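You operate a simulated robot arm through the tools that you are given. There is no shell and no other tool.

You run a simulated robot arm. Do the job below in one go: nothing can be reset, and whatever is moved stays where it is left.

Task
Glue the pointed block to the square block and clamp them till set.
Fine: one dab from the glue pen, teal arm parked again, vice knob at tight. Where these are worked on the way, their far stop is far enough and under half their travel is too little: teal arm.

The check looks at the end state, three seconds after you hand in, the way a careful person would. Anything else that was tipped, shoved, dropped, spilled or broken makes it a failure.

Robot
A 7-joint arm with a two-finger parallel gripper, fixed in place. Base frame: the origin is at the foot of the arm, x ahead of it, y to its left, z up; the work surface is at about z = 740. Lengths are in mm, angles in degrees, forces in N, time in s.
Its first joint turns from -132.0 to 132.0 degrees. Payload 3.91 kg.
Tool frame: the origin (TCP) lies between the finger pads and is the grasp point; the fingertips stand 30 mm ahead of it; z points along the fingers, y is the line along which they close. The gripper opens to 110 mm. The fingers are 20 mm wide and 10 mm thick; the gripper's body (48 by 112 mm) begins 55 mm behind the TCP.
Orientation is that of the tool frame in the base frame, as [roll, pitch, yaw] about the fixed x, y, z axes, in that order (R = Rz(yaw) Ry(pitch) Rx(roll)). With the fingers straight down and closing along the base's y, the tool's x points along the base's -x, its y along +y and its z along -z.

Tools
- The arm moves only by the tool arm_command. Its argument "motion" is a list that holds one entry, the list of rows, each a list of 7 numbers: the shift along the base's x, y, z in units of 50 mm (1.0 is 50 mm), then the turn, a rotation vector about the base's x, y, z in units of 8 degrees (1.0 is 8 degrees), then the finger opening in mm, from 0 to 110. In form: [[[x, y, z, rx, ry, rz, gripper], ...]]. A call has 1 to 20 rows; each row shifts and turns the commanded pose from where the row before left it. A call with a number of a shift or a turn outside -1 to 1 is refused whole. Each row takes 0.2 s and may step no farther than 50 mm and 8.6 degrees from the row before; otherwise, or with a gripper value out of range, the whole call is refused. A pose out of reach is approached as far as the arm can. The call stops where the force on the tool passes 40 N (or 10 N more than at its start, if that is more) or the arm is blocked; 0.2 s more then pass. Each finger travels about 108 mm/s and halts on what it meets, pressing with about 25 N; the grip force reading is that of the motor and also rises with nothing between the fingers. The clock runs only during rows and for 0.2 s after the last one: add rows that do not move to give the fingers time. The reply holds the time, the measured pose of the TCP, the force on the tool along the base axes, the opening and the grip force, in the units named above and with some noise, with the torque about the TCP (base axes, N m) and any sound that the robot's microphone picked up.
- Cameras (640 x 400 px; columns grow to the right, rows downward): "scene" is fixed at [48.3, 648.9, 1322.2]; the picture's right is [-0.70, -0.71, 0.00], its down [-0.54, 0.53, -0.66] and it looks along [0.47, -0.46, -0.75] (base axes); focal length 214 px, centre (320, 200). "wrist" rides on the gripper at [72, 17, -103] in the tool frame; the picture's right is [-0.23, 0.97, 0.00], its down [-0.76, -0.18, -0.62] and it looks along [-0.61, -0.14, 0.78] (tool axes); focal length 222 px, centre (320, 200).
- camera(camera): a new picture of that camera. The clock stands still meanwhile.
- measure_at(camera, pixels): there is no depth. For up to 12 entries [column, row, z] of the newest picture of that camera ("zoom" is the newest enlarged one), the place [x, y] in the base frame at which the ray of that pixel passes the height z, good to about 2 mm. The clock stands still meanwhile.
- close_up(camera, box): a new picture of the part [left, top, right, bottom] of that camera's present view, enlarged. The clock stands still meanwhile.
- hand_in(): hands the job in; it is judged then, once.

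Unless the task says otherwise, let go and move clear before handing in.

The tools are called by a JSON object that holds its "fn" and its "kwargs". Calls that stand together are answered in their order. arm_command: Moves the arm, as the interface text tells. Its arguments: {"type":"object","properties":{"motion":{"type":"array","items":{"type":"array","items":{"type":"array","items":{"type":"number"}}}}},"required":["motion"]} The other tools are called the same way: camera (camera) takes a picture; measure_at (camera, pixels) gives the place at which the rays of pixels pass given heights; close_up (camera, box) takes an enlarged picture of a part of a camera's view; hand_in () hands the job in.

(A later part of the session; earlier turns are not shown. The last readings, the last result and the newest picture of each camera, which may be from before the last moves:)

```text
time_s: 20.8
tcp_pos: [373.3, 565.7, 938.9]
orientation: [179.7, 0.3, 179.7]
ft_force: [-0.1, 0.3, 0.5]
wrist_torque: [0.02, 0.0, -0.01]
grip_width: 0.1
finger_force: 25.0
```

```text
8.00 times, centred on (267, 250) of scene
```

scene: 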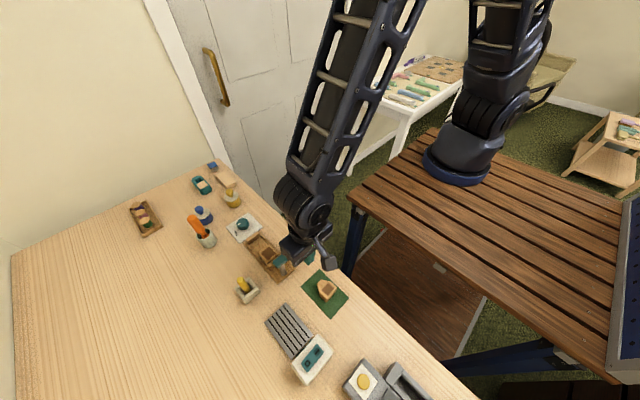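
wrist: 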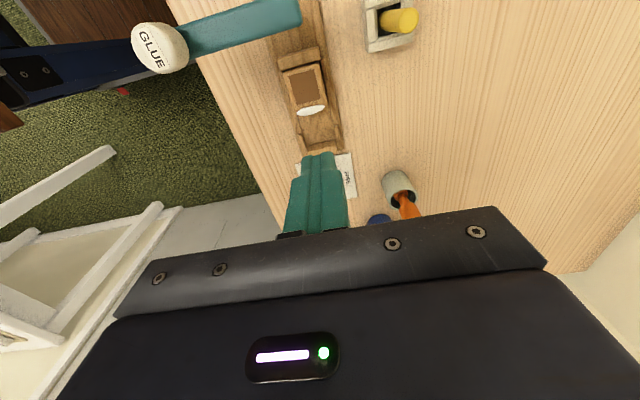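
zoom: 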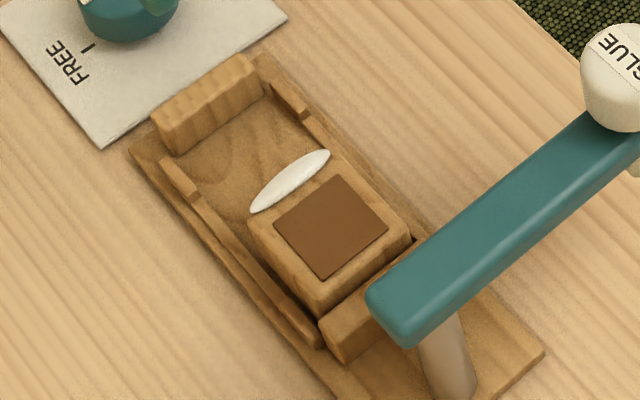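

The rails are lower in the middle and taller at each end, which leaves room for fingers beside the block. I'll measure the gap's limits from this view.

{"fn": "measure_at", "kwargs": {"camera": "wrist", "pixels": [[307.5, 146.25, 747], [335.75, 140.5, 747], [307.5, 146.25, 770], [335.75, 140.5, 770], [299.5, 133.75, 760], [335, 125.5, 760], [299, 122, 747], [332.5, 117, 747], [296.2, 109, 776], [325.5, 105, 776], [284, 71.5, 776], [318.5, 63, 776]]}}

{"fn": "measure_at", "kwargs": {"camera": "scene", "pixels": [[249.6, 243.6, 747], [260, 236.2, 747], [246.5, 239.2, 775], [257, 231.5, 775], [251, 243, 747], [271, 262.5, 747], [265.4, 240.5, 747], [258.5, 251.5, 776], [268.2, 243.8, 776], [278.3, 254.7, 776], [267.2, 263.7, 776]]}}

```text
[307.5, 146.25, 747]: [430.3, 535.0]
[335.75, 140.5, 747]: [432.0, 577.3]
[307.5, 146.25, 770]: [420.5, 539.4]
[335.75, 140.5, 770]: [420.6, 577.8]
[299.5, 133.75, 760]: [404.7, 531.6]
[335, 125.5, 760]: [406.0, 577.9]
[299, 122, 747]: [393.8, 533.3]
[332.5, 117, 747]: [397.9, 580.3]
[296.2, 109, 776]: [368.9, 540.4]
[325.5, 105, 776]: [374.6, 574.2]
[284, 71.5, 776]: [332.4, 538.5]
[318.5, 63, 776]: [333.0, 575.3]
```

```text
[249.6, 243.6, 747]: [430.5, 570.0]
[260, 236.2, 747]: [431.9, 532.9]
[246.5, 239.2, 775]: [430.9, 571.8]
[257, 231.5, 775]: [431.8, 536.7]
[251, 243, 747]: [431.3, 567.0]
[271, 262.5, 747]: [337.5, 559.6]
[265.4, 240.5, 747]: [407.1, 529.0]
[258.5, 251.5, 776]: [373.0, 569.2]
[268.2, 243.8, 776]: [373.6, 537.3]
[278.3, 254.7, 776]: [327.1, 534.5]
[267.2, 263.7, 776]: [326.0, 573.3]
```

The square block spans x≈330–373 and y≈538–575, the gap runs on to x≈431, and the rails are about 44 mm apart, centred on y≈556. I'll go above the pointed block with the fingers partly open.

{"fn": "arm_command", "kwargs": {"motion": [[[-0.837, -0.231, 0, 0, 0, 0, 60], [-0.837, -0.231, 0, 0, 0, 0, 60], [-0.837, -0.231, 0, 0, 0, 0, 60], [-0.837, -0.231, 0, 0, 0, 0, 60], [-0.837, -0.231, 0, 0, 0, 0, 60], [0, 0, -0.8, 0, 0, 0, 60], [0, 0, 0, 0, 0, 0, 60]]]}}

{"fn": "camera", "kwargs": {"camera": "wrist"}}

{"fn": "close_up", "kwargs": {"camera": "scene", "box": [280, 240, 370, 330]}}

```text
time_s: 22.4
tcp_pos: [161.8, 506.8, 900.3]
orientation: [179.7, 0.2, 179.7]
ft_force: [1.3, -0.2, 0.0]
wrist_torque: [0.0, -0.01, 0.0]
grip_width: 60.0
finger_force: 0.0
```

```text
taken
```

wrist: 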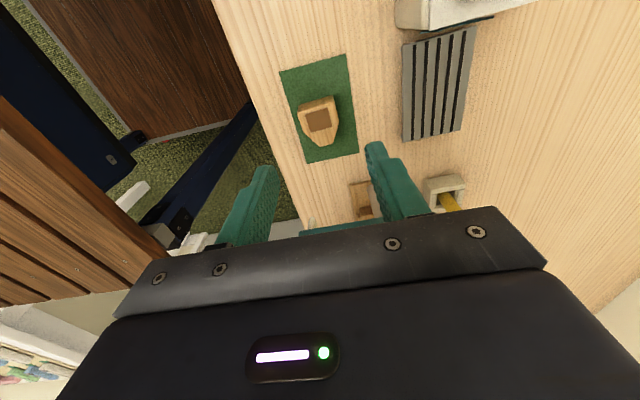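

```text
4.44 times, centred on (325, 285) of scene
```

zoom: 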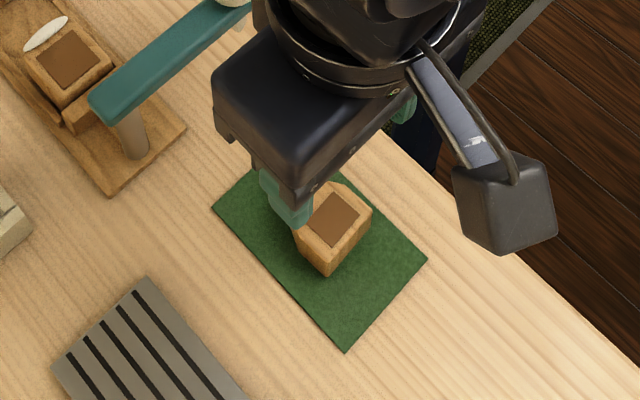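

I'm over the pointed block at (162,507,900). I'll re-measure its outline from here before coming down.

{"fn": "close_up", "kwargs": {"camera": "wrist", "box": [285, 80, 350, 160]}}

```text
5.00 times, centred on (318, 120) of wrist
```

zoom: 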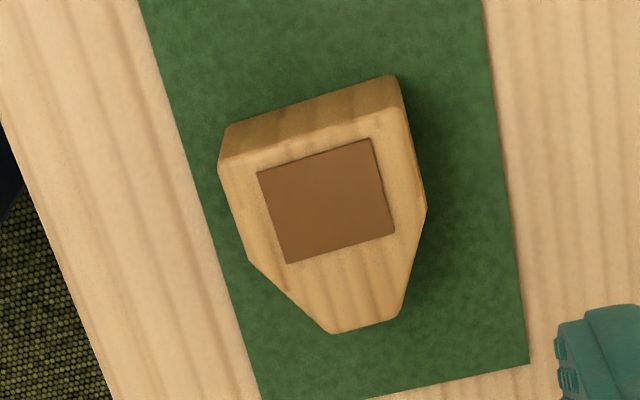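

I'll measure the outline points directly in this zoom.

{"fn": "measure_at", "kwargs": {"camera": "zoom", "pixels": [[220, 167, 775], [404, 115, 775], [247, 258, 775], [426, 208, 775], [332, 333, 775], [398, 318, 775], [228, 130, 742], [396, 78, 742], [258, 173, 776], [371, 139, 776], [395, 233, 776], [286, 264, 776]]}}

```text
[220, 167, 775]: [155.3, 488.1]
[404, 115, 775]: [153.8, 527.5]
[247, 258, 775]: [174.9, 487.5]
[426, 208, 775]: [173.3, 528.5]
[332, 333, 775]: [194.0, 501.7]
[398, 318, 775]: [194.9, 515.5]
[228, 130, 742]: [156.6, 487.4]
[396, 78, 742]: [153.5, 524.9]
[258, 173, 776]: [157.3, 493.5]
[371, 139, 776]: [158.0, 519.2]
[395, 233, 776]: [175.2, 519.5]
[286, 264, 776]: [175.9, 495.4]
```

The block is 40 by 40, centred on y=508 with its straight sides from x=154 to 174. I'll lower so the fingertips are at about z=756 and then close on it.

{"fn": "arm_command", "kwargs": {"motion": [[[0, 0, -0.8, 0, 0, 0, 60], [0, 0, -0.8, 0, 0, 0, 60], [0, 0, -0.68, 0, 0, 0, 60], [0, 0, 0, 0, 0, 0, 60]]]}}

{"fn": "camera", "kwargs": {"camera": "wrist"}}

{"fn": "close_up", "kwargs": {"camera": "scene", "box": [290, 250, 360, 320]}}

```text
time_s: 23.4
tcp_pos: [162.4, 509.0, 786.1]
orientation: [179.6, 0.3, 179.7]
ft_force: [-0.7, 0.6, 0.2]
wrist_torque: [0.01, 0.0, 0.03]
grip_width: 60.0
finger_force: 0.0
```

```text
taken
```

wrist: 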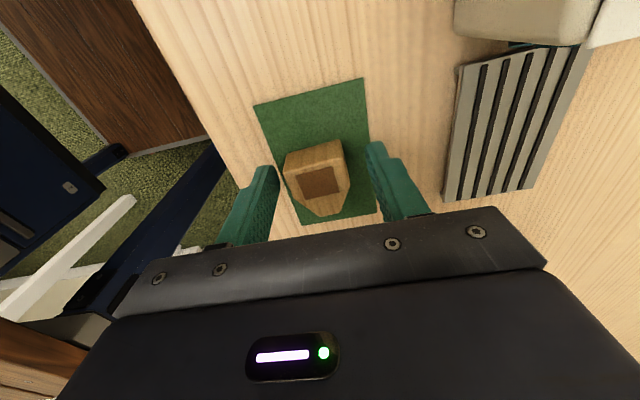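

```text
5.71 times, centred on (325, 285) of scene
```

zoom: 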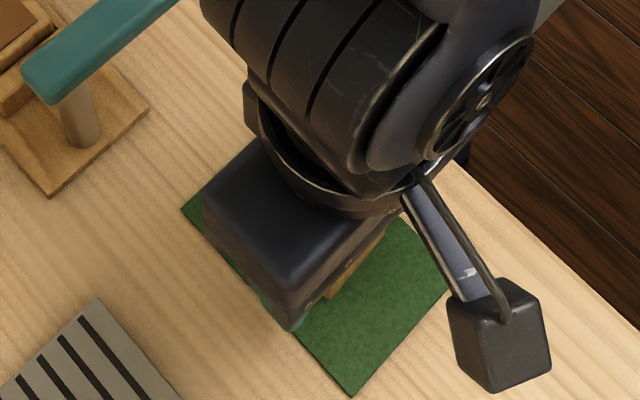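

The block sits centred between the fingers at wrist (320,180). I'll close on it.

{"fn": "arm_command", "kwargs": {"motion": [[[0, 0, 0, 0, 0, 0, 48], [0, 0, 0, 0, 0, 0, 42], [0, 0, 0, 0, 0, 0, 30], [0, 0, 0, 0, 0, 0, 25], [0, 0, 0, 0, 0, 0, 25]]]}}

{"fn": "camera", "kwargs": {"camera": "wrist"}}

```text
time_s: 24.6
tcp_pos: [161.7, 509.0, 786.5]
orientation: [179.7, 0.2, 179.7]
ft_force: [-0.5, 0.0, 0.7]
wrist_torque: [-0.01, -0.01, 0.01]
grip_width: 38.9
finger_force: 24.9
```

```text
taken
```

wrist: 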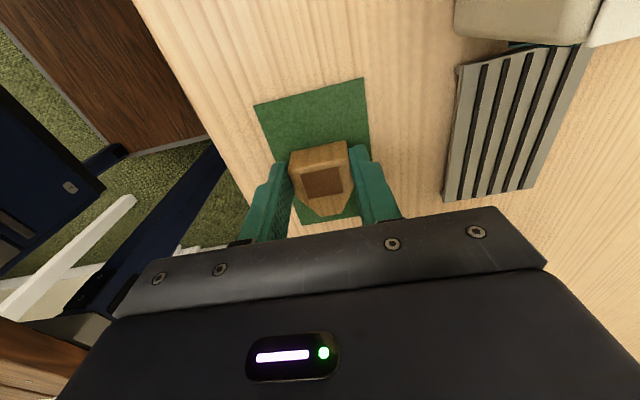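

The grip holds at 38.9 mm, but at x=162 the fingers stick out about 2 mm behind the block's glue face. I'll open, shift 5 mm towards the tip and grip again.

{"fn": "arm_command", "kwargs": {"motion": [[[0, 0, 0, 0, 0, 0, 50], [0, 0, 0, 0, 0, 0, 56], [0.1, 0, 0, 0, 0, 0, 56], [0, 0, 0, 0, 0, 0, 48], [0, 0, 0, 0, 0, 0, 42], [0, 0, 0, 0, 0, 0, 30], [0, 0, 0, 0, 0, 0, 25], [0, 0, 0, 0, 0, 0, 25]]]}}

{"fn": "close_up", "kwargs": {"camera": "wrist", "box": [240, 120, 420, 230]}}

```text
time_s: 26.4
tcp_pos: [168.3, 509.0, 787.0]
orientation: [179.7, 0.3, 179.8]
ft_force: [-0.3, 0.3, -0.5]
wrist_torque: [0.05, 0.04, -0.04]
grip_width: 39.0
finger_force: 25.1
```

```text
3.56 times, centred on (330, 175) of wrist
```

zoom: 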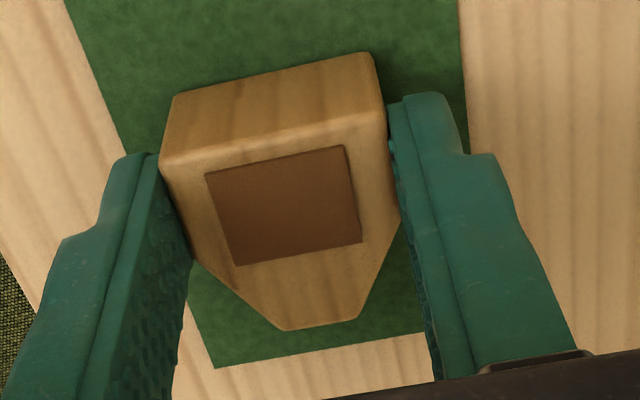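

The regrip at x=168 holds at 39.0 mm with the fingers clear of the glue face. I'll lift high enough to clear the teal arm and cap and carry the block over the gap.

{"fn": "arm_command", "kwargs": {"motion": [[[0, 0, 0.1, 0, 0, 0, 25], [0, 0, 0.3, 0, 0, 0, 25], [0, 0, 0.7, 0, 0, 0, 25], [0, 0, 0.8, 0, 0, 0, 25], [0, 0, 0.8, 0, 0, 0, 25], [0, 0, 0.4, 0, 0, 0, 25], [0, 0, 0, 0, 0, 0, 25]]]}}

{"fn": "camera", "kwargs": {"camera": "wrist"}}

{"fn": "camera", "kwargs": {"camera": "scene"}}

```text
time_s: 28.0
tcp_pos: [168.5, 508.0, 940.4]
orientation: [179.7, 0.2, 179.7]
ft_force: [0.0, -1.2, -0.5]
wrist_torque: [0.02, 0.02, -0.01]
grip_width: 38.8
finger_force: 25.0
```

```text
taken
```

wrist: 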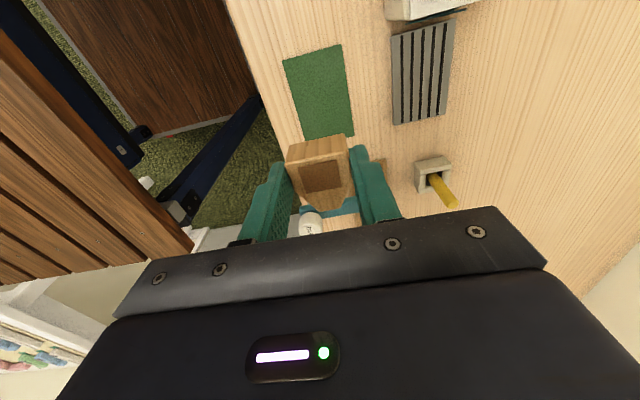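

```text
taken
```

scene: 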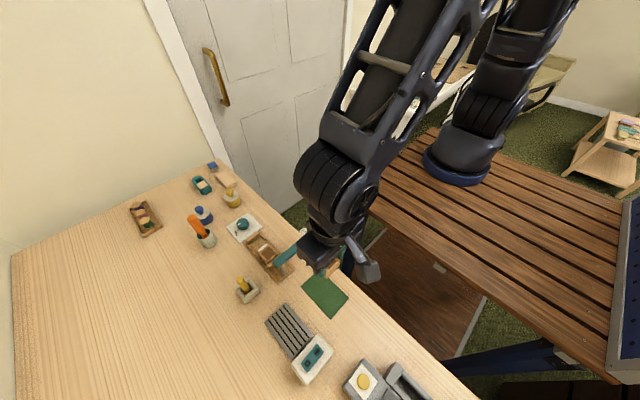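

The block is lifted and held level. I'll carry it over the gap and pause well above it.

{"fn": "arm_command", "kwargs": {"motion": [[[0.89, 0.19, 0, 0, 0, 0, 25], [0.89, 0.19, 0, 0, 0, 0, 25], [0.89, 0.19, 0, 0, 0, 0, 25], [0.89, 0.19, 0, 0, 0, 0, 25], [0.89, 0.19, 0, 0, 0, 0, 25], [0, 0, 0, 0, 0, 0, 25], [0, 0, -0.8, 0, 0, 0, 25], [0, 0, -0.8, 0, 0, 0, 25], [0, 0, 0, 0, 0, 0, 25]]]}}

{"fn": "camera", "kwargs": {"camera": "wrist"}}

{"fn": "close_up", "kwargs": {"camera": "scene", "box": [220, 200, 300, 280]}}

```text
time_s: 30.0
tcp_pos: [392.3, 556.5, 859.7]
orientation: [179.7, 0.2, 179.7]
ft_force: [-0.8, -0.5, -0.5]
wrist_torque: [0.0, 0.03, -0.04]
grip_width: 38.6
finger_force: 24.9
```

```text
taken
```

wrist: 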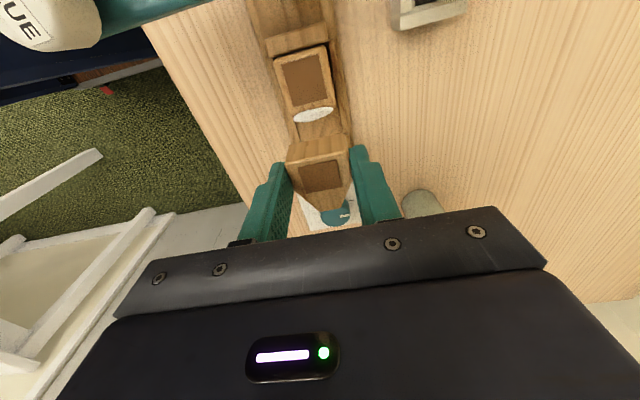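

```text
5.00 times, centred on (260, 240) of scene
```

zoom: 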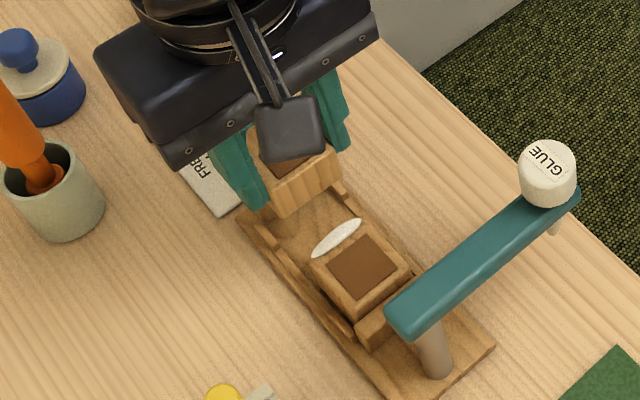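

The block hangs above the gap behind the square block (wrist (318,170) against (307,80)). I'll take a close-up to check the alignment in x and y.

{"fn": "close_up", "kwargs": {"camera": "wrist", "box": [250, 30, 390, 220]}}

```text
2.11 times, centred on (320, 125) of wrist
```

zoom: 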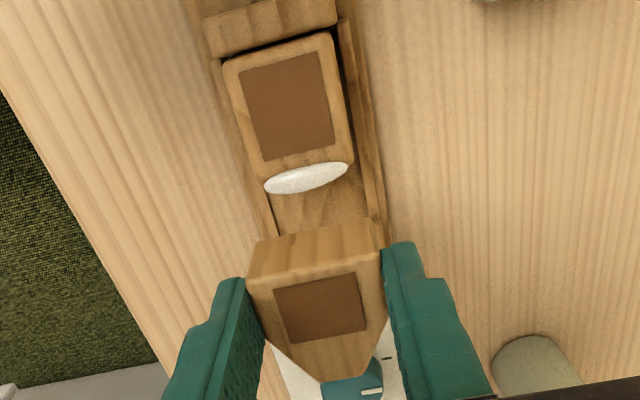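

I'll measure the held block's edges at their heights along with the square block and rails in this view.

{"fn": "measure_at", "kwargs": {"camera": "zoom", "pixels": [[248, 284, 848], [385, 254, 848], [261, 243, 813], [371, 220, 813], [224, 68, 777], [332, 36, 777], [353, 158, 777], [262, 176, 777], [276, 234, 747], [371, 214, 747], [305, 180, 778]]}}

```text
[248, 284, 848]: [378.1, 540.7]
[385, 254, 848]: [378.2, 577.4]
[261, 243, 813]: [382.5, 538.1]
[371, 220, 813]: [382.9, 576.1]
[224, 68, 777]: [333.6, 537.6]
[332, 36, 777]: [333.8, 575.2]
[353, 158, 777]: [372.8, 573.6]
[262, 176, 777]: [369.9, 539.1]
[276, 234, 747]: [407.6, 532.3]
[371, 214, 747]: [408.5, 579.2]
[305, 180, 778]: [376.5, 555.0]
```

The held block's glue face is at x≈380, about 8 mm clear of the square block's face, and its sides sit within 1–2 mm of centre between the rails. I'll nudge 1 mm in -y and lower most of the way.

{"fn": "arm_command", "kwargs": {"motion": [[[0, -0.02, -0.5, 0, 0, 0, 25], [0, 0, -0.4, 0, 0, 0, 25], [0, 0, -0.15, 0, 0, 0, 25], [0, 0, 0, 0, 0, 0, 25]]]}}

{"fn": "camera", "kwargs": {"camera": "wrist"}}

{"fn": "close_up", "kwargs": {"camera": "scene", "box": [230, 210, 300, 280]}}

{"fn": "close_up", "kwargs": {"camera": "wrist", "box": [250, 90, 390, 220]}}

```text
time_s: 31.0
tcp_pos: [389.8, 555.0, 808.5]
orientation: [179.6, 0.2, 179.7]
ft_force: [-0.2, 0.8, -0.3]
wrist_torque: [0.03, 0.0, -0.01]
grip_width: 38.8
finger_force: 24.9
```

```text
taken
```

wrist: 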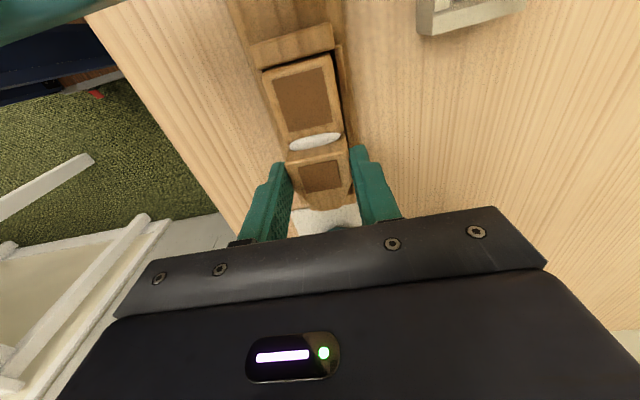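

```text
5.71 times, centred on (265, 245) of scene
```

zoom: 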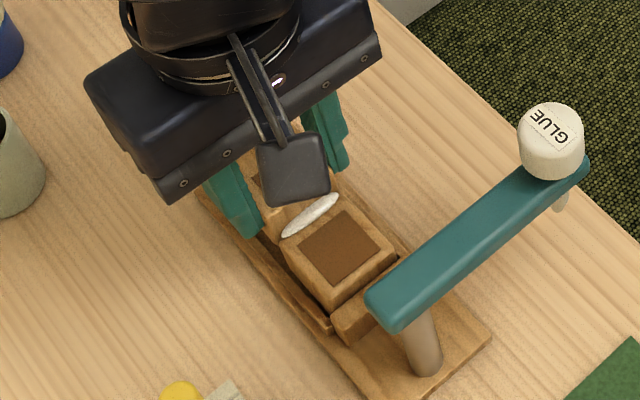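

```text
3.08 times, centred on (320, 155) of wrist
```

zoom: 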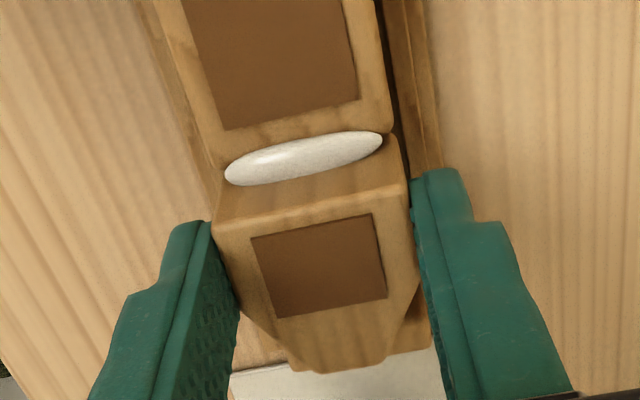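

Alignment looks good and the bottom of the block is about 17 mm above the tray floor. I'll lower in small steps and watch the force.

{"fn": "arm_command", "kwargs": {"motion": [[[0, 0, -0.06, 0, 0, 0, 25], [0, 0, -0.06, 0, 0, 0, 25], [0, 0, -0.06, 0, 0, 0, 25], [0, 0, -0.04, 0, 0, 0, 25]]]}}

```text
time_s: 32.0
tcp_pos: [389.6, 553.9, 796.3]
orientation: [179.7, 0.3, 179.7]
ft_force: [0.6, -0.2, -0.8]
wrist_torque: [-0.01, 0.0, -0.03]
grip_width: 39.0
finger_force: 24.6
```

No contact at z=796, so I'll continue in 1.5–2 mm steps.

{"fn": "arm_command", "kwargs": {"motion": [[[0, 0, -0.04, 0, 0, 0, 25], [0, 0, -0.03, 0, 0, 0, 25]]]}}

{"fn": "close_up", "kwargs": {"camera": "wrist", "box": [250, 90, 390, 220]}}

```text
time_s: 32.6
tcp_pos: [390.7, 554.8, 793.9]
orientation: [179.7, 0.4, 179.7]
ft_force: [-1.0, -0.1, 0.5]
wrist_torque: [-0.03, -0.02, 0.01]
grip_width: 38.6
finger_force: 24.9
```

```text
3.08 times, centred on (320, 155) of wrist
```

zoom: 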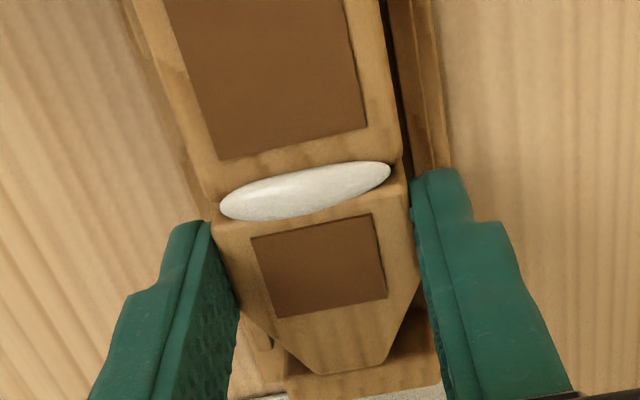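

The block is nearly seated behind the glue spot (zoom (305,190)). I'll keep lowering until I feel the floor.

{"fn": "arm_command", "kwargs": {"motion": [[[0, 0, -0.03, 0, 0, 0, 25], [0, 0, -0.03, 0, 0, 0, 25]]]}}

```text
time_s: 33.2
tcp_pos: [390.6, 553.6, 789.4]
orientation: [179.7, 0.2, 179.7]
ft_force: [-0.3, 1.1, 0.0]
wrist_torque: [-0.03, -0.04, -0.02]
grip_width: 38.9
finger_force: 25.0
```

Still free at z=789. I'll take further small steps down.

{"fn": "arm_command", "kwargs": {"motion": [[[0, 0, -0.03, 0, 0, 0, 25], [0, 0, -0.03, 0, 0, 0, 25]]]}}

```text
time_s: 33.8
tcp_pos: [390.4, 555.7, 787.5]
orientation: [179.7, 0.4, 179.7]
ft_force: [-1.8, -3.8, 21.8]
wrist_torque: [-0.2, -0.03, -0.03]
grip_width: 38.8
finger_force: 25.1
```

Contact registers 22 N upward at z=787.5, which fits the block's bottom reaching the tray floor near 742. I'll look before pushing it against the square block.

{"fn": "close_up", "kwargs": {"camera": "wrist", "box": [250, 90, 390, 220]}}

{"fn": "close_up", "kwargs": {"camera": "scene", "box": [235, 215, 295, 275]}}

```text
3.08 times, centred on (320, 155) of wrist
```

zoom: 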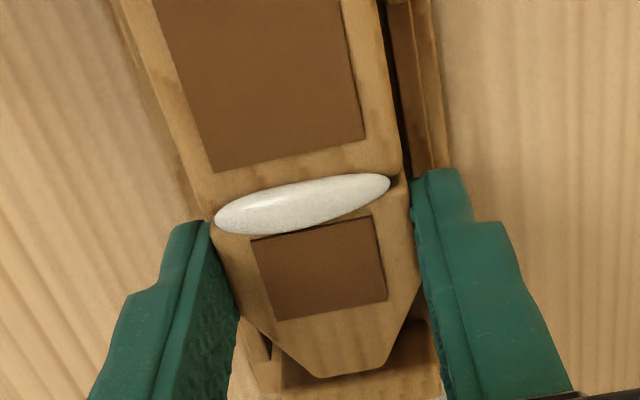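

```text
6.67 times, centred on (265, 245) of scene
```

zoom: 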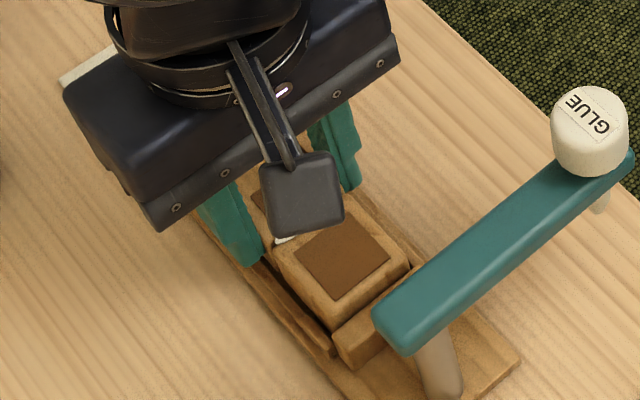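

Both block tops look level, and the pointed block is squarely behind the glue. I'll ease off the downward force and slide it in -x until it meets the square block.

{"fn": "arm_command", "kwargs": {"motion": [[[0, 0, 0.02, 0, 0, 0, 25], [-0.04, 0, 0, 0, 0, 0, 25], [-0.04, 0, 0, 0, 0, 0, 25]]]}}

```text
time_s: 34.6
tcp_pos: [388.6, 555.5, 788.5]
orientation: [179.7, 0.2, 179.7]
ft_force: [10.3, 1.6, 9.9]
wrist_torque: [0.04, -0.28, 0.06]
grip_width: 38.9
finger_force: 25.3
```

There is 10 N of reaction in x after about 2 mm, so the block may already be touching. I'll look closely.

{"fn": "close_up", "kwargs": {"camera": "wrist", "box": [270, 110, 370, 190]}}

{"fn": "close_up", "kwargs": {"camera": "scene", "box": [245, 225, 285, 265]}}

```text
5.00 times, centred on (320, 150) of wrist
```

zoom: 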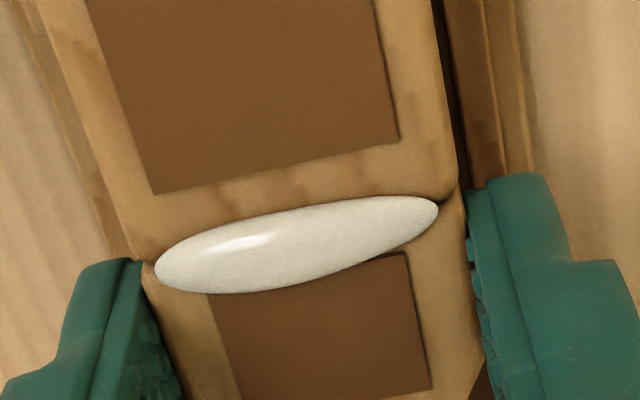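

```text
10.00 times, centred on (265, 245) of scene
```

zoom: 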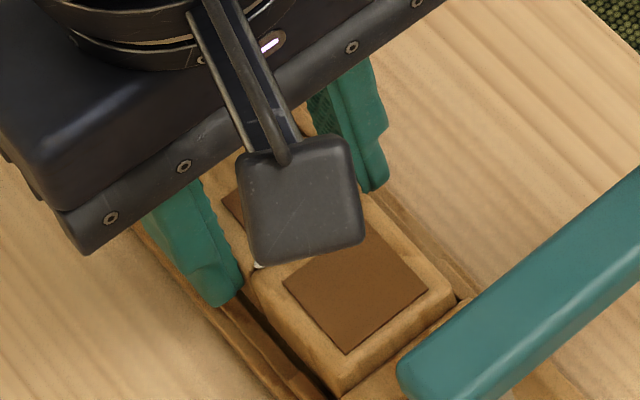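

The seam lines up with no visible gap at zoom (455,195), so the faces are touching. I'll press 1 mm more to seat them and then open the fingers.

{"fn": "arm_command", "kwargs": {"motion": [[[-0.02, 0, 0, 0, 0, 0, 25], [0, 0, 0, 0, 0, 0, 25]]]}}

```text
time_s: 35.2
tcp_pos: [387.4, 555.2, 789.2]
orientation: [179.7, 0.3, 179.7]
ft_force: [20.6, 1.6, 5.7]
wrist_torque: [-0.03, -0.54, -0.01]
grip_width: 38.9
finger_force: 24.5
```

The reaction rose to 20.6 N, confirming firm contact. I'll open the fingers gradually and rise straight up.

{"fn": "arm_command", "kwargs": {"motion": [[[0, 0, 0, 0, 0, 0, 42], [0, 0, 0, 0, 0, 0, 50], [0, 0, 0, 0, 0, 0, 56], [0, 0, 0, 0, 0, 0, 56], [0, 0, 0.2, 0, 0, 0, 56], [0, 0, 0.6, 0, 0, 0, 56], [0, 0, 0.9, 0, 0, 0, 56], [0, 0, 0.9, 0, 0, 0, 56], [0, 0, 0, 0, 0, 0, 56]]]}}

{"fn": "camera", "kwargs": {"camera": "wrist"}}

{"fn": "close_up", "kwargs": {"camera": "scene", "box": [235, 215, 295, 275]}}

{"fn": "close_up", "kwargs": {"camera": "wrist", "box": [260, 50, 370, 170]}}

```text
time_s: 37.2
tcp_pos: [385.4, 555.3, 918.3]
orientation: [179.7, 0.4, 179.7]
ft_force: [-0.2, -0.2, -0.3]
wrist_torque: [0.02, 0.0, 0.02]
grip_width: 56.3
finger_force: 0.1
```

```text
taken
```

wrist: 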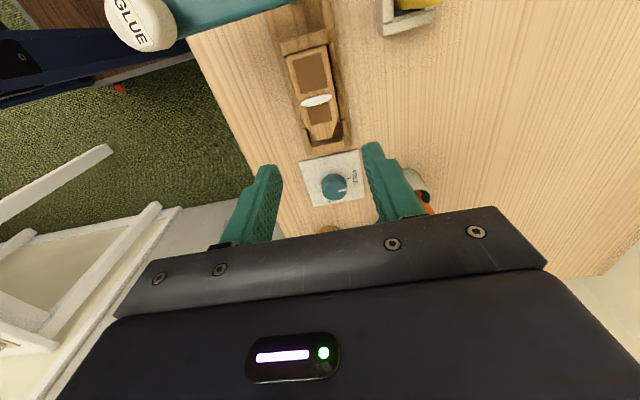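

```text
6.67 times, centred on (265, 245) of scene
```

zoom: 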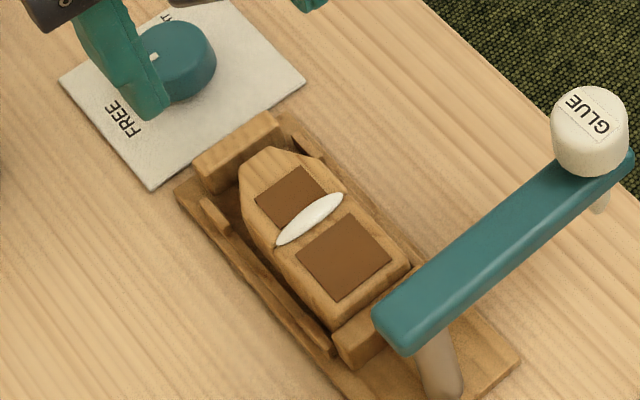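

```text
3.33 times, centred on (315, 110) of wrist
```

zoom: 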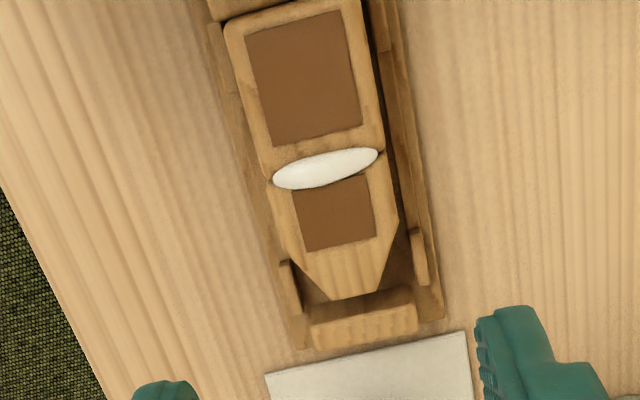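

The pointed block sits in line with the square block, glue between them, and the gripper is clear. Next is the knob, so I'll check neighbouring objects (orange handle, pots) for clearance and look at the knob plate.

{"fn": "measure_at", "kwargs": {"camera": "scene", "pixels": [[191.3, 217.3, 820], [191.3, 217.3, 850], [191.3, 217.3, 880], [244, 222.4, 765], [244, 222.4, 775], [232, 196, 760], [203, 212, 770]]}}

{"fn": "measure_at", "kwargs": {"camera": "wrist", "pixels": [[334, 186, 765], [334, 186, 775], [330, 228, 780], [412, 178, 770]]}}

{"fn": "close_up", "kwargs": {"camera": "wrist", "box": [290, 140, 380, 220]}}

```text
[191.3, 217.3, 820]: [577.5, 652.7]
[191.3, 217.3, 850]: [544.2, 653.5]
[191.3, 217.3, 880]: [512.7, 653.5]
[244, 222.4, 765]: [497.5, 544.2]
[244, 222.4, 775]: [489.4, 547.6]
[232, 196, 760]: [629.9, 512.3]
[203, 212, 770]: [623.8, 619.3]
```

```text
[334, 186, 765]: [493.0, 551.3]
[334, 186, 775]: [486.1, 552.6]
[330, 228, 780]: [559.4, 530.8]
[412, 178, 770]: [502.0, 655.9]
```

```text
5.00 times, centred on (335, 180) of wrist
```

zoom: 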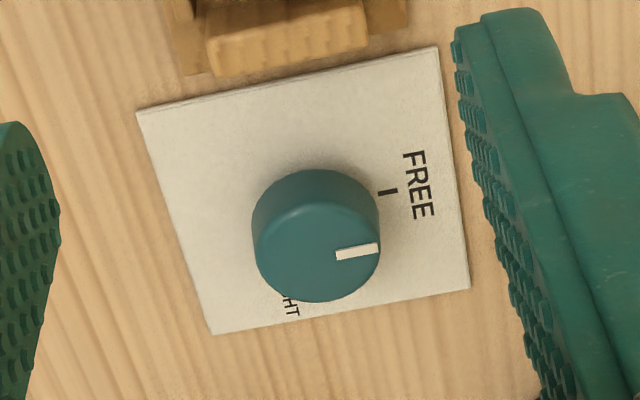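

The orange handle's top is at y≈653, well to the side of the knob at about (495,549), whose pointer is at FREE. I'll move the camera more directly over the knob to fix its height and see the TIGHT mark.

{"fn": "arm_command", "kwargs": {"motion": [[[0.9, 0.1, 0.2, 0, 0, 0, 56], [0.9, 0.05, 0.2, 0, 0, 0, 56], [0, 0, 0, 0, 0, 0, 56]]]}}

{"fn": "camera", "kwargs": {"camera": "wrist"}}

{"fn": "close_up", "kwargs": {"camera": "wrist", "box": [270, 80, 370, 170]}}

{"fn": "close_up", "kwargs": {"camera": "scene", "box": [200, 180, 280, 250]}}

```text
time_s: 38.0
tcp_pos: [475.1, 562.3, 938.1]
orientation: [179.8, 0.3, 179.7]
ft_force: [-0.8, 0.0, 1.2]
wrist_torque: [-0.01, -0.02, 0.0]
grip_width: 55.9
finger_force: 0.0
```

```text
taken
```

wrist: 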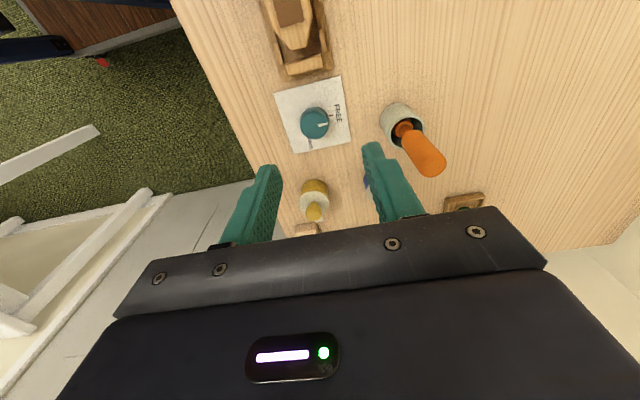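

```text
4.44 times, centred on (320, 125) of wrist
```

zoom: 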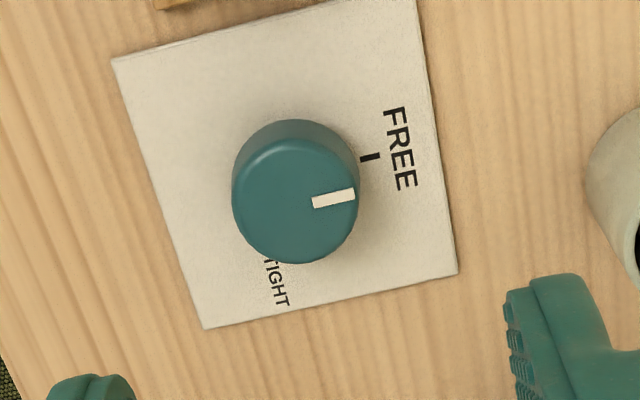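

```text
5.71 times, centred on (240, 215) of scene
```

zoom: 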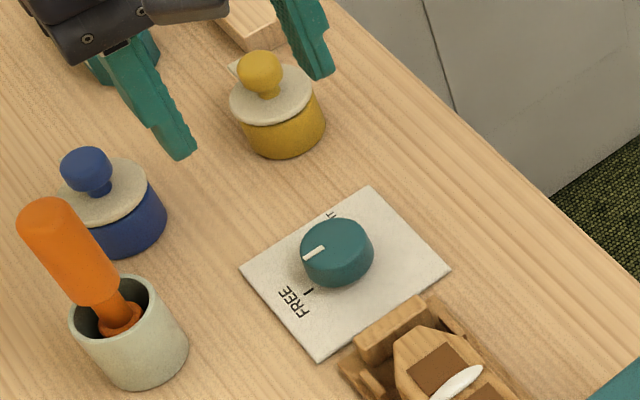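

The pointer sits at FREE (zoom (333,198)) and "TIGHT" is on the far side of the plate at (278,283). I'll measure the plate, the ticks and the knob top to get the centre and the angle to turn.

{"fn": "measure_at", "kwargs": {"camera": "wrist", "pixels": [[331.3, 115.4, 742], [310.6, 143.7, 742], [310, 139, 742], [273.2, 93.5, 742], [294.2, 153.8, 742], [350.9, 141.5, 742], [314.4, 125.7, 760], [314.4, 125.7, 770], [320.2, 124.9, 765], [327.5, 123.5, 765], [300.3, 124.5, 765], [328.6, 121, 765]]}}

{"fn": "measure_at", "kwargs": {"camera": "scene", "pixels": [[242, 220.6, 760], [242, 220.6, 770], [242, 220.6, 780], [237.9, 230.8, 742], [242, 216.8, 742], [226, 226.5, 742], [248.5, 212.3, 742], [262.5, 227.2, 742], [239.9, 242.5, 742]]}}

```text
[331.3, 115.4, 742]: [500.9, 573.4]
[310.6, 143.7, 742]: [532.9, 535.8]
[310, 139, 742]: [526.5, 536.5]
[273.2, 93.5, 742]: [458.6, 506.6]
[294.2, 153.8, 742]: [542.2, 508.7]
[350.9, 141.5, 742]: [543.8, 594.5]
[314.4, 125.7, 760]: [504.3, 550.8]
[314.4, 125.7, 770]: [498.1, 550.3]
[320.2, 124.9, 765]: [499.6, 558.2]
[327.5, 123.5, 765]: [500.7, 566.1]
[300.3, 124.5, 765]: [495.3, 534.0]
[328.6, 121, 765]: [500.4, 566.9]
```

```text
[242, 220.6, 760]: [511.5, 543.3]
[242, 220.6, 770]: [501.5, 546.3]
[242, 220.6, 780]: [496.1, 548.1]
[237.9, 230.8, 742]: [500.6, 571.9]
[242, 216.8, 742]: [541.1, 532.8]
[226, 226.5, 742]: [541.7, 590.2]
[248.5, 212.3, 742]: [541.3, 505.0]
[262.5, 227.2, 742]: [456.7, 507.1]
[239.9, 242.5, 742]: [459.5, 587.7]
```

The plate's centre is at about (500.4,549), the FREE tick points along +y (90°), and TIGHT lies at about -20°, so the knob needs roughly 110° clockwise. I'll pre-rotate the gripper by +88° in the air so the turn ends near the present yaw.

{"fn": "arm_command", "kwargs": {"motion": [[[0, 0, 0, 0, 0, 1, 56], [0, 0, 0, 0, 0, 1, 56], [0, 0, 0, 0, 0, 1, 56], [0, 0, 0, 0, 0, 1, 56], [0, 0, 0, 0, 0, 1, 56], [0, 0, 0, 0, 0, 1, 56], [0, 0, 0, 0, 0, 1, 56], [0, 0, 0, 0, 0, 1, 56], [0, 0, 0, 0, 0, 1, 56], [0, 0, 0, 0, 0, 1, 56], [0, 0, 0, 0, 0, 1, 56], [0, 0, 0, 0, 0, 0, 56]]]}}

{"fn": "camera", "kwargs": {"camera": "scene"}}

{"fn": "camera", "kwargs": {"camera": "wrist"}}

```text
time_s: 40.6
tcp_pos: [475.8, 562.3, 938.9]
orientation: [179.6, 0.3, -92.2]
ft_force: [0.3, 0.9, -0.2]
wrist_torque: [-0.02, 0.01, -0.01]
grip_width: 55.8
finger_force: 0.0
```

```text
taken
```

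scene: 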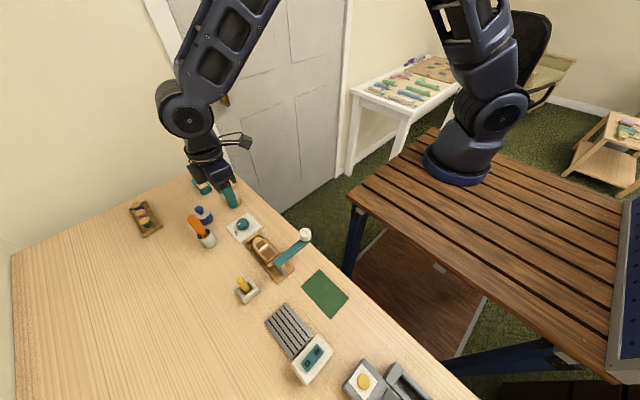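

```text
taken
```

wrist: 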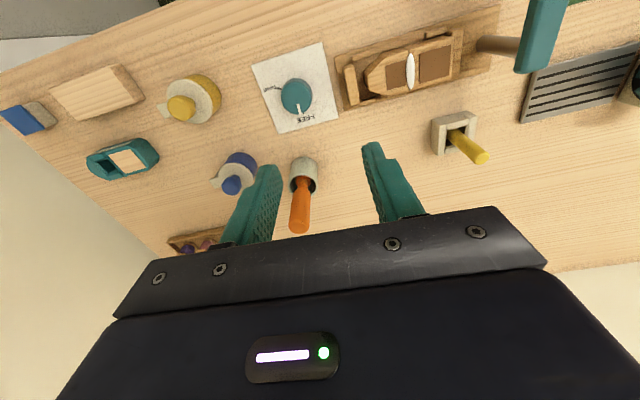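

The rotation worked (yaw -92.2), and this view from the other side should show the TIGHT mark near (272,92). I'll enlarge it.

{"fn": "close_up", "kwargs": {"camera": "wrist", "box": [245, 40, 345, 135]}}

{"fn": "close_up", "kwargs": {"camera": "wrist", "box": [140, 30, 500, 240]}}

```text
4.21 times, centred on (295, 88) of wrist
```

zoom: 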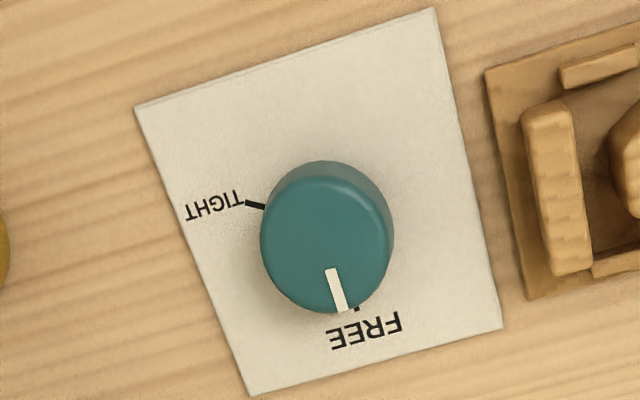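

```text
1.78 times, centred on (320, 135) of wrist
```

zoom: 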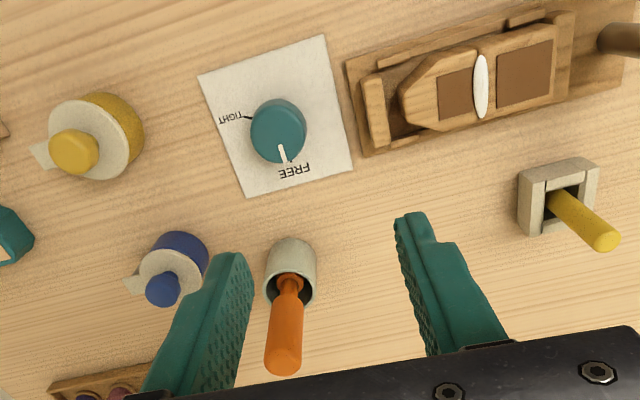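

The TIGHT tick is visible at the first zoom's (254,206). I'll measure it and the knob's top centre from this side.

{"fn": "measure_at", "kwargs": {"camera": "wrist", "pixels": [[279.3, 89.4, 742], [277.4, 89, 742], [281.3, 90, 742], [303.8, 114, 742], [296.4, 96.8, 765], [296.4, 96.8, 770], [301, 111.5, 768], [298, 104.5, 768], [251, 66, 742], [322, 42, 742], [338, 118, 742], [278.5, 134.5, 742]]}}

```text
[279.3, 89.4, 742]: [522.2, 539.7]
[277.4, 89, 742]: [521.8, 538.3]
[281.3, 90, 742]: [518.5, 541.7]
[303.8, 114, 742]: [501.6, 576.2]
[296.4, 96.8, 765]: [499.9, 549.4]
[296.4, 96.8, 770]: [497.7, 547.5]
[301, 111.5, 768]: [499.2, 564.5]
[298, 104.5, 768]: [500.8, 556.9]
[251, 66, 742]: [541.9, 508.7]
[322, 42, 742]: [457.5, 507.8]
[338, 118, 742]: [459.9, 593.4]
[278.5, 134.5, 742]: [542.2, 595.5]
```

The knob centre is at (500.3,549) and the TIGHT tick at about -23°, so the turn is about 113° clockwise. I'll move over the knob and come down around it with open fingers.

{"fn": "arm_command", "kwargs": {"motion": [[[0.49, -0.266, 0, 0, 0, 0, 56], [0, 0, -0.8, 0, 0, 0, 56], [0, 0, -0.8, 0, 0, 0, 56], [0, 0, -0.7, 0, 0, 0, 56], [0, 0, 0, 0, 0, 0, 56]]]}}

{"fn": "camera", "kwargs": {"camera": "wrist"}}

{"fn": "close_up", "kwargs": {"camera": "scene", "box": [200, 180, 290, 260]}}

```text
time_s: 41.8
tcp_pos: [502.1, 547.9, 822.8]
orientation: [179.8, 0.4, -92.3]
ft_force: [-0.2, 0.1, 0.2]
wrist_torque: [0.0, 0.02, -0.01]
grip_width: 55.6
finger_force: 0.0
```

```text
taken
```

wrist: 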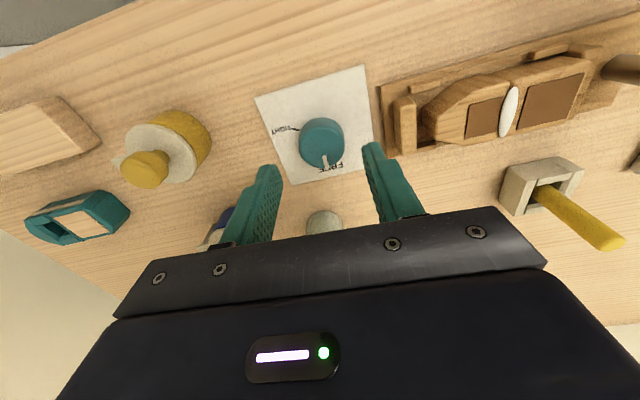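

```text
5.00 times, centred on (245, 220) of scene
```

zoom: 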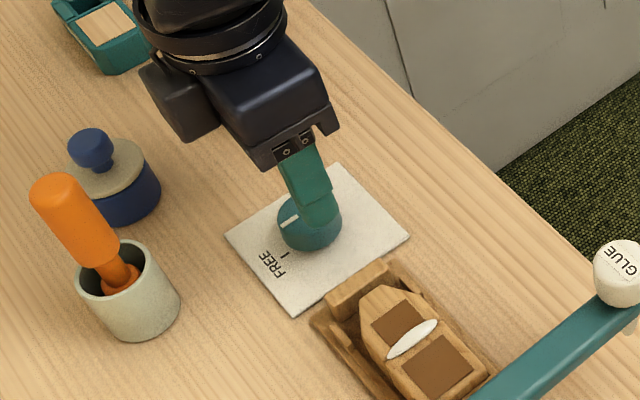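

The knob sits between the fingers at wrist (322,142). I'll check the centring once more before the final descent.

{"fn": "close_up", "kwargs": {"camera": "wrist", "box": [250, 90, 390, 200]}}

```text
3.64 times, centred on (320, 145) of wrist
```

zoom: 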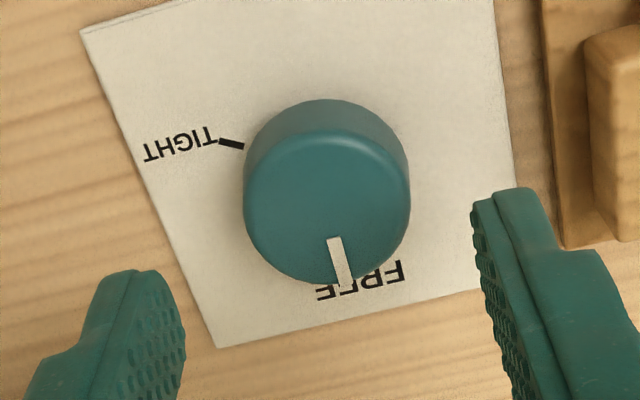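

{"fn": "measure_at", "kwargs": {"camera": "zoom", "pixels": [[326, 208, 767], [326, 208, 770], [244, 195, 767], [409, 200, 767], [345, 278, 767], [336, 240, 767], [230, 143, 742], [326, 136, 767]]}}

```text
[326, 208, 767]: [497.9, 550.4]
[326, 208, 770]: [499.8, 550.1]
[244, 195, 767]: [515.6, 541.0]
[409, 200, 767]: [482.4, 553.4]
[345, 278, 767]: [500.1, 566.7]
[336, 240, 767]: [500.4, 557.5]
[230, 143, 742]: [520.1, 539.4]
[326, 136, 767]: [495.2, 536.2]
```

The knob centre reads about (499.5,550), within 1–2 mm of the tool. I'll descend to z≈779 with a small correction and close on the knob.

{"fn": "arm_command", "kwargs": {"motion": [[[-0.02, 0.02, -0.4, 0, 0, 0, 56], [0, 0, -0.3, 0, 0, 0, 56], [0, 0, -0.2, 0, 0, 0, 56], [0, 0, 0, 0, 0, 0, 56]]]}}

{"fn": "close_up", "kwargs": {"camera": "wrist", "box": [250, 100, 390, 220]}}

{"fn": "close_up", "kwargs": {"camera": "scene", "box": [210, 190, 280, 260]}}

```text
time_s: 42.8
tcp_pos: [499.1, 549.8, 778.3]
orientation: [179.7, 0.3, -92.2]
ft_force: [0.5, -0.3, 0.3]
wrist_torque: [0.03, 0.0, 0.01]
grip_width: 56.0
finger_force: 0.1
```

```text
3.33 times, centred on (320, 160) of wrist
```

zoom: 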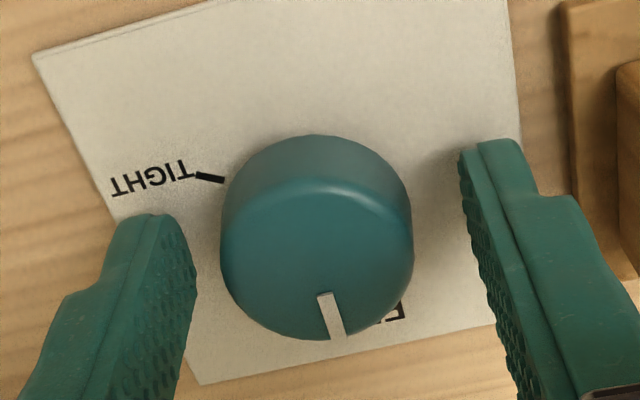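

```text
5.71 times, centred on (245, 225) of scene
```

zoom: 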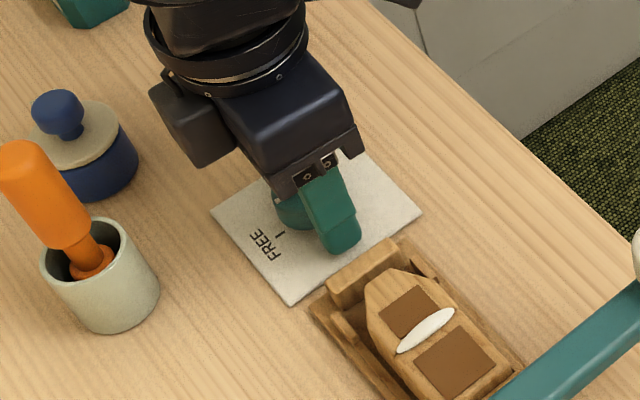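

The fingers straddle the knob evenly at z=778. I'll close on it.

{"fn": "arm_command", "kwargs": {"motion": [[[0, 0, 0, 0, 0, 0, 44], [0, 0, 0, 0, 0, 0, 36], [0, 0, 0, 0, 0, 0, 28], [0, 0, 0, 0, 0, 0, 20], [0, 0, 0, 0, 0, 0, 20]]]}}

```text
time_s: 44.0
tcp_pos: [500.3, 549.4, 777.6]
orientation: [179.7, 0.3, -92.3]
ft_force: [10.6, 1.2, -2.5]
wrist_torque: [0.06, -0.36, 0.01]
grip_width: 37.8
finger_force: 44.2
```

The grip is on at 37.8 mm, but a 10.6 N side force means I'm about 1 mm off centre in x. I'll correct that and then start turning clockwise.

{"fn": "arm_command", "kwargs": {"motion": [[[0.02, 0, 0, 0, 0, 0, 20], [0, 0, 0, 0, 0, 0, 20]]]}}

```text
time_s: 44.6
tcp_pos: [501.5, 549.4, 778.5]
orientation: [179.8, 0.4, -92.3]
ft_force: [7.4, -2.6, 5.1]
wrist_torque: [-0.05, -0.19, -0.04]
grip_width: 37.5
finger_force: 45.3
```

The side force dropped to 7 N, which is fine. I'll turn clockwise by the first 24° and check.

{"fn": "arm_command", "kwargs": {"motion": [[[0, 0, 0, 0, 0, -0.5, 20], [0, 0, 0, 0, 0, -0.8, 20], [0, 0, 0, 0, 0, -0.8, 20], [0, 0, 0, 0, 0, -0.9, 20]]]}}

{"fn": "close_up", "kwargs": {"camera": "wrist", "box": [250, 100, 390, 220]}}

```text
time_s: 45.6
tcp_pos: [499.1, 548.0, 777.1]
orientation: [179.8, 0.3, -116.4]
ft_force: [-2.4, -9.6, 6.3]
wrist_torque: [-0.26, -0.17, -0.01]
grip_width: 37.4
finger_force: 45.0
```

```text
3.33 times, centred on (320, 160) of wrist
```

zoom: 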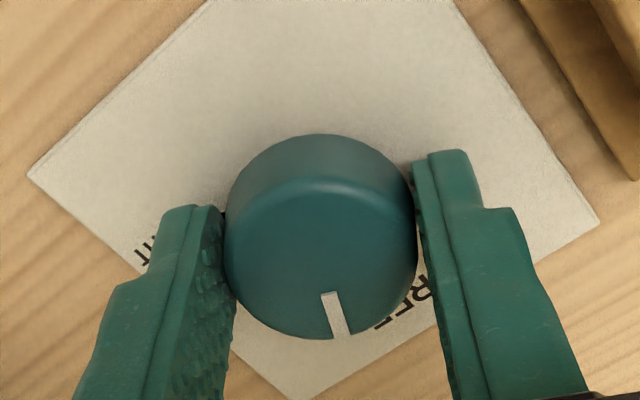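

The pointer stays fixed relative to the gripper, so the knob turns with it (24° so far). I'll continue for another 48°.

{"fn": "arm_command", "kwargs": {"motion": [[[0, 0, 0, 0, 0, -0.8, 20], [0, 0, 0, 0, 0, -0.9, 20], [0, 0, 0, 0, 0, -0.9, 20], [0, 0, 0, 0, 0, -0.9, 20], [0, 0, 0, 0, 0, -0.9, 20], [0, 0, 0, 0, 0, -0.9, 20], [0, 0, 0, 0, 0, -0.7, 20]]]}}

{"fn": "close_up", "kwargs": {"camera": "wrist", "box": [250, 100, 390, 220]}}

{"fn": "close_up", "kwargs": {"camera": "scene", "box": [200, 190, 290, 270]}}

```text
time_s: 47.2
tcp_pos: [499.6, 548.2, 778.2]
orientation: [179.7, 0.3, -164.4]
ft_force: [-6.2, -2.0, 1.1]
wrist_torque: [-0.09, 0.28, 0.03]
grip_width: 37.6
finger_force: 45.1
```

```text
3.33 times, centred on (320, 160) of wrist
```

zoom: 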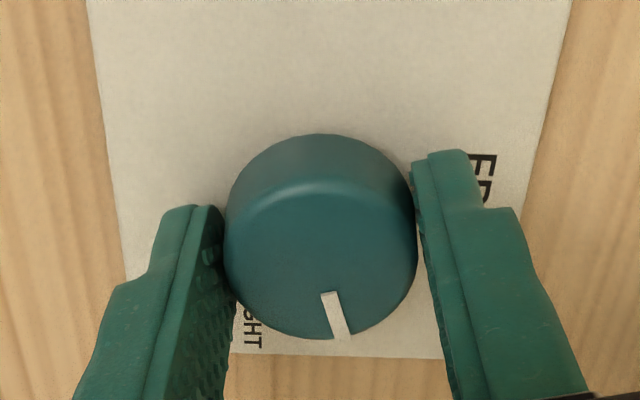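

```text
5.00 times, centred on (245, 230) of scene
```

zoom: 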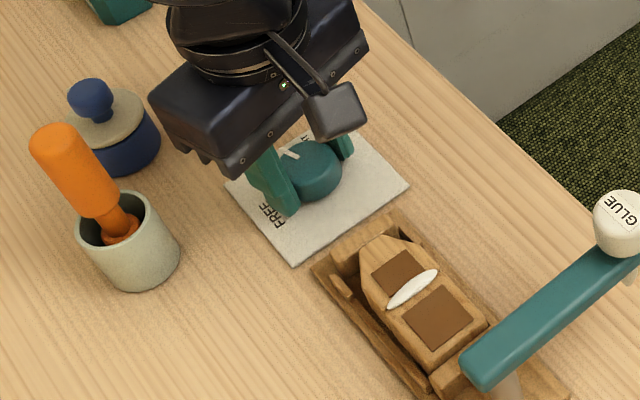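

The far jaw is closing up to the block's tip as the knob turns (72° so far). I'll turn another 32° and check.

{"fn": "arm_command", "kwargs": {"motion": [[[0, 0, 0, 0, 0, -0.8, 20], [0, 0, 0, 0, 0, -0.8, 20], [0, 0, 0, 0, 0, -0.8, 20], [0, 0, 0, 0, 0, -0.8, 20], [0, 0, 0, 0, 0, -0.8, 20]]]}}

{"fn": "close_up", "kwargs": {"camera": "wrist", "box": [250, 100, 390, 220]}}

{"fn": "close_up", "kwargs": {"camera": "scene", "box": [200, 190, 290, 270]}}

```text
time_s: 48.4
tcp_pos: [500.2, 549.8, 777.8]
orientation: [179.7, 0.3, 163.5]
ft_force: [-7.4, 3.2, -9.7]
wrist_torque: [0.09, 0.12, 0.0]
grip_width: 37.5
finger_force: 44.8
```

```text
3.33 times, centred on (320, 160) of wrist
```

zoom: 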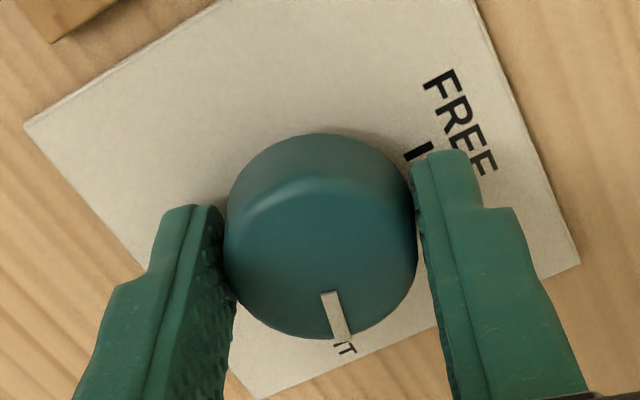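

```text
5.00 times, centred on (245, 230) of scene
```

zoom: 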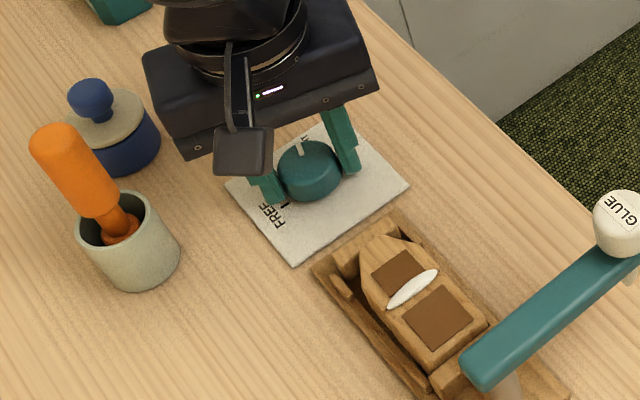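

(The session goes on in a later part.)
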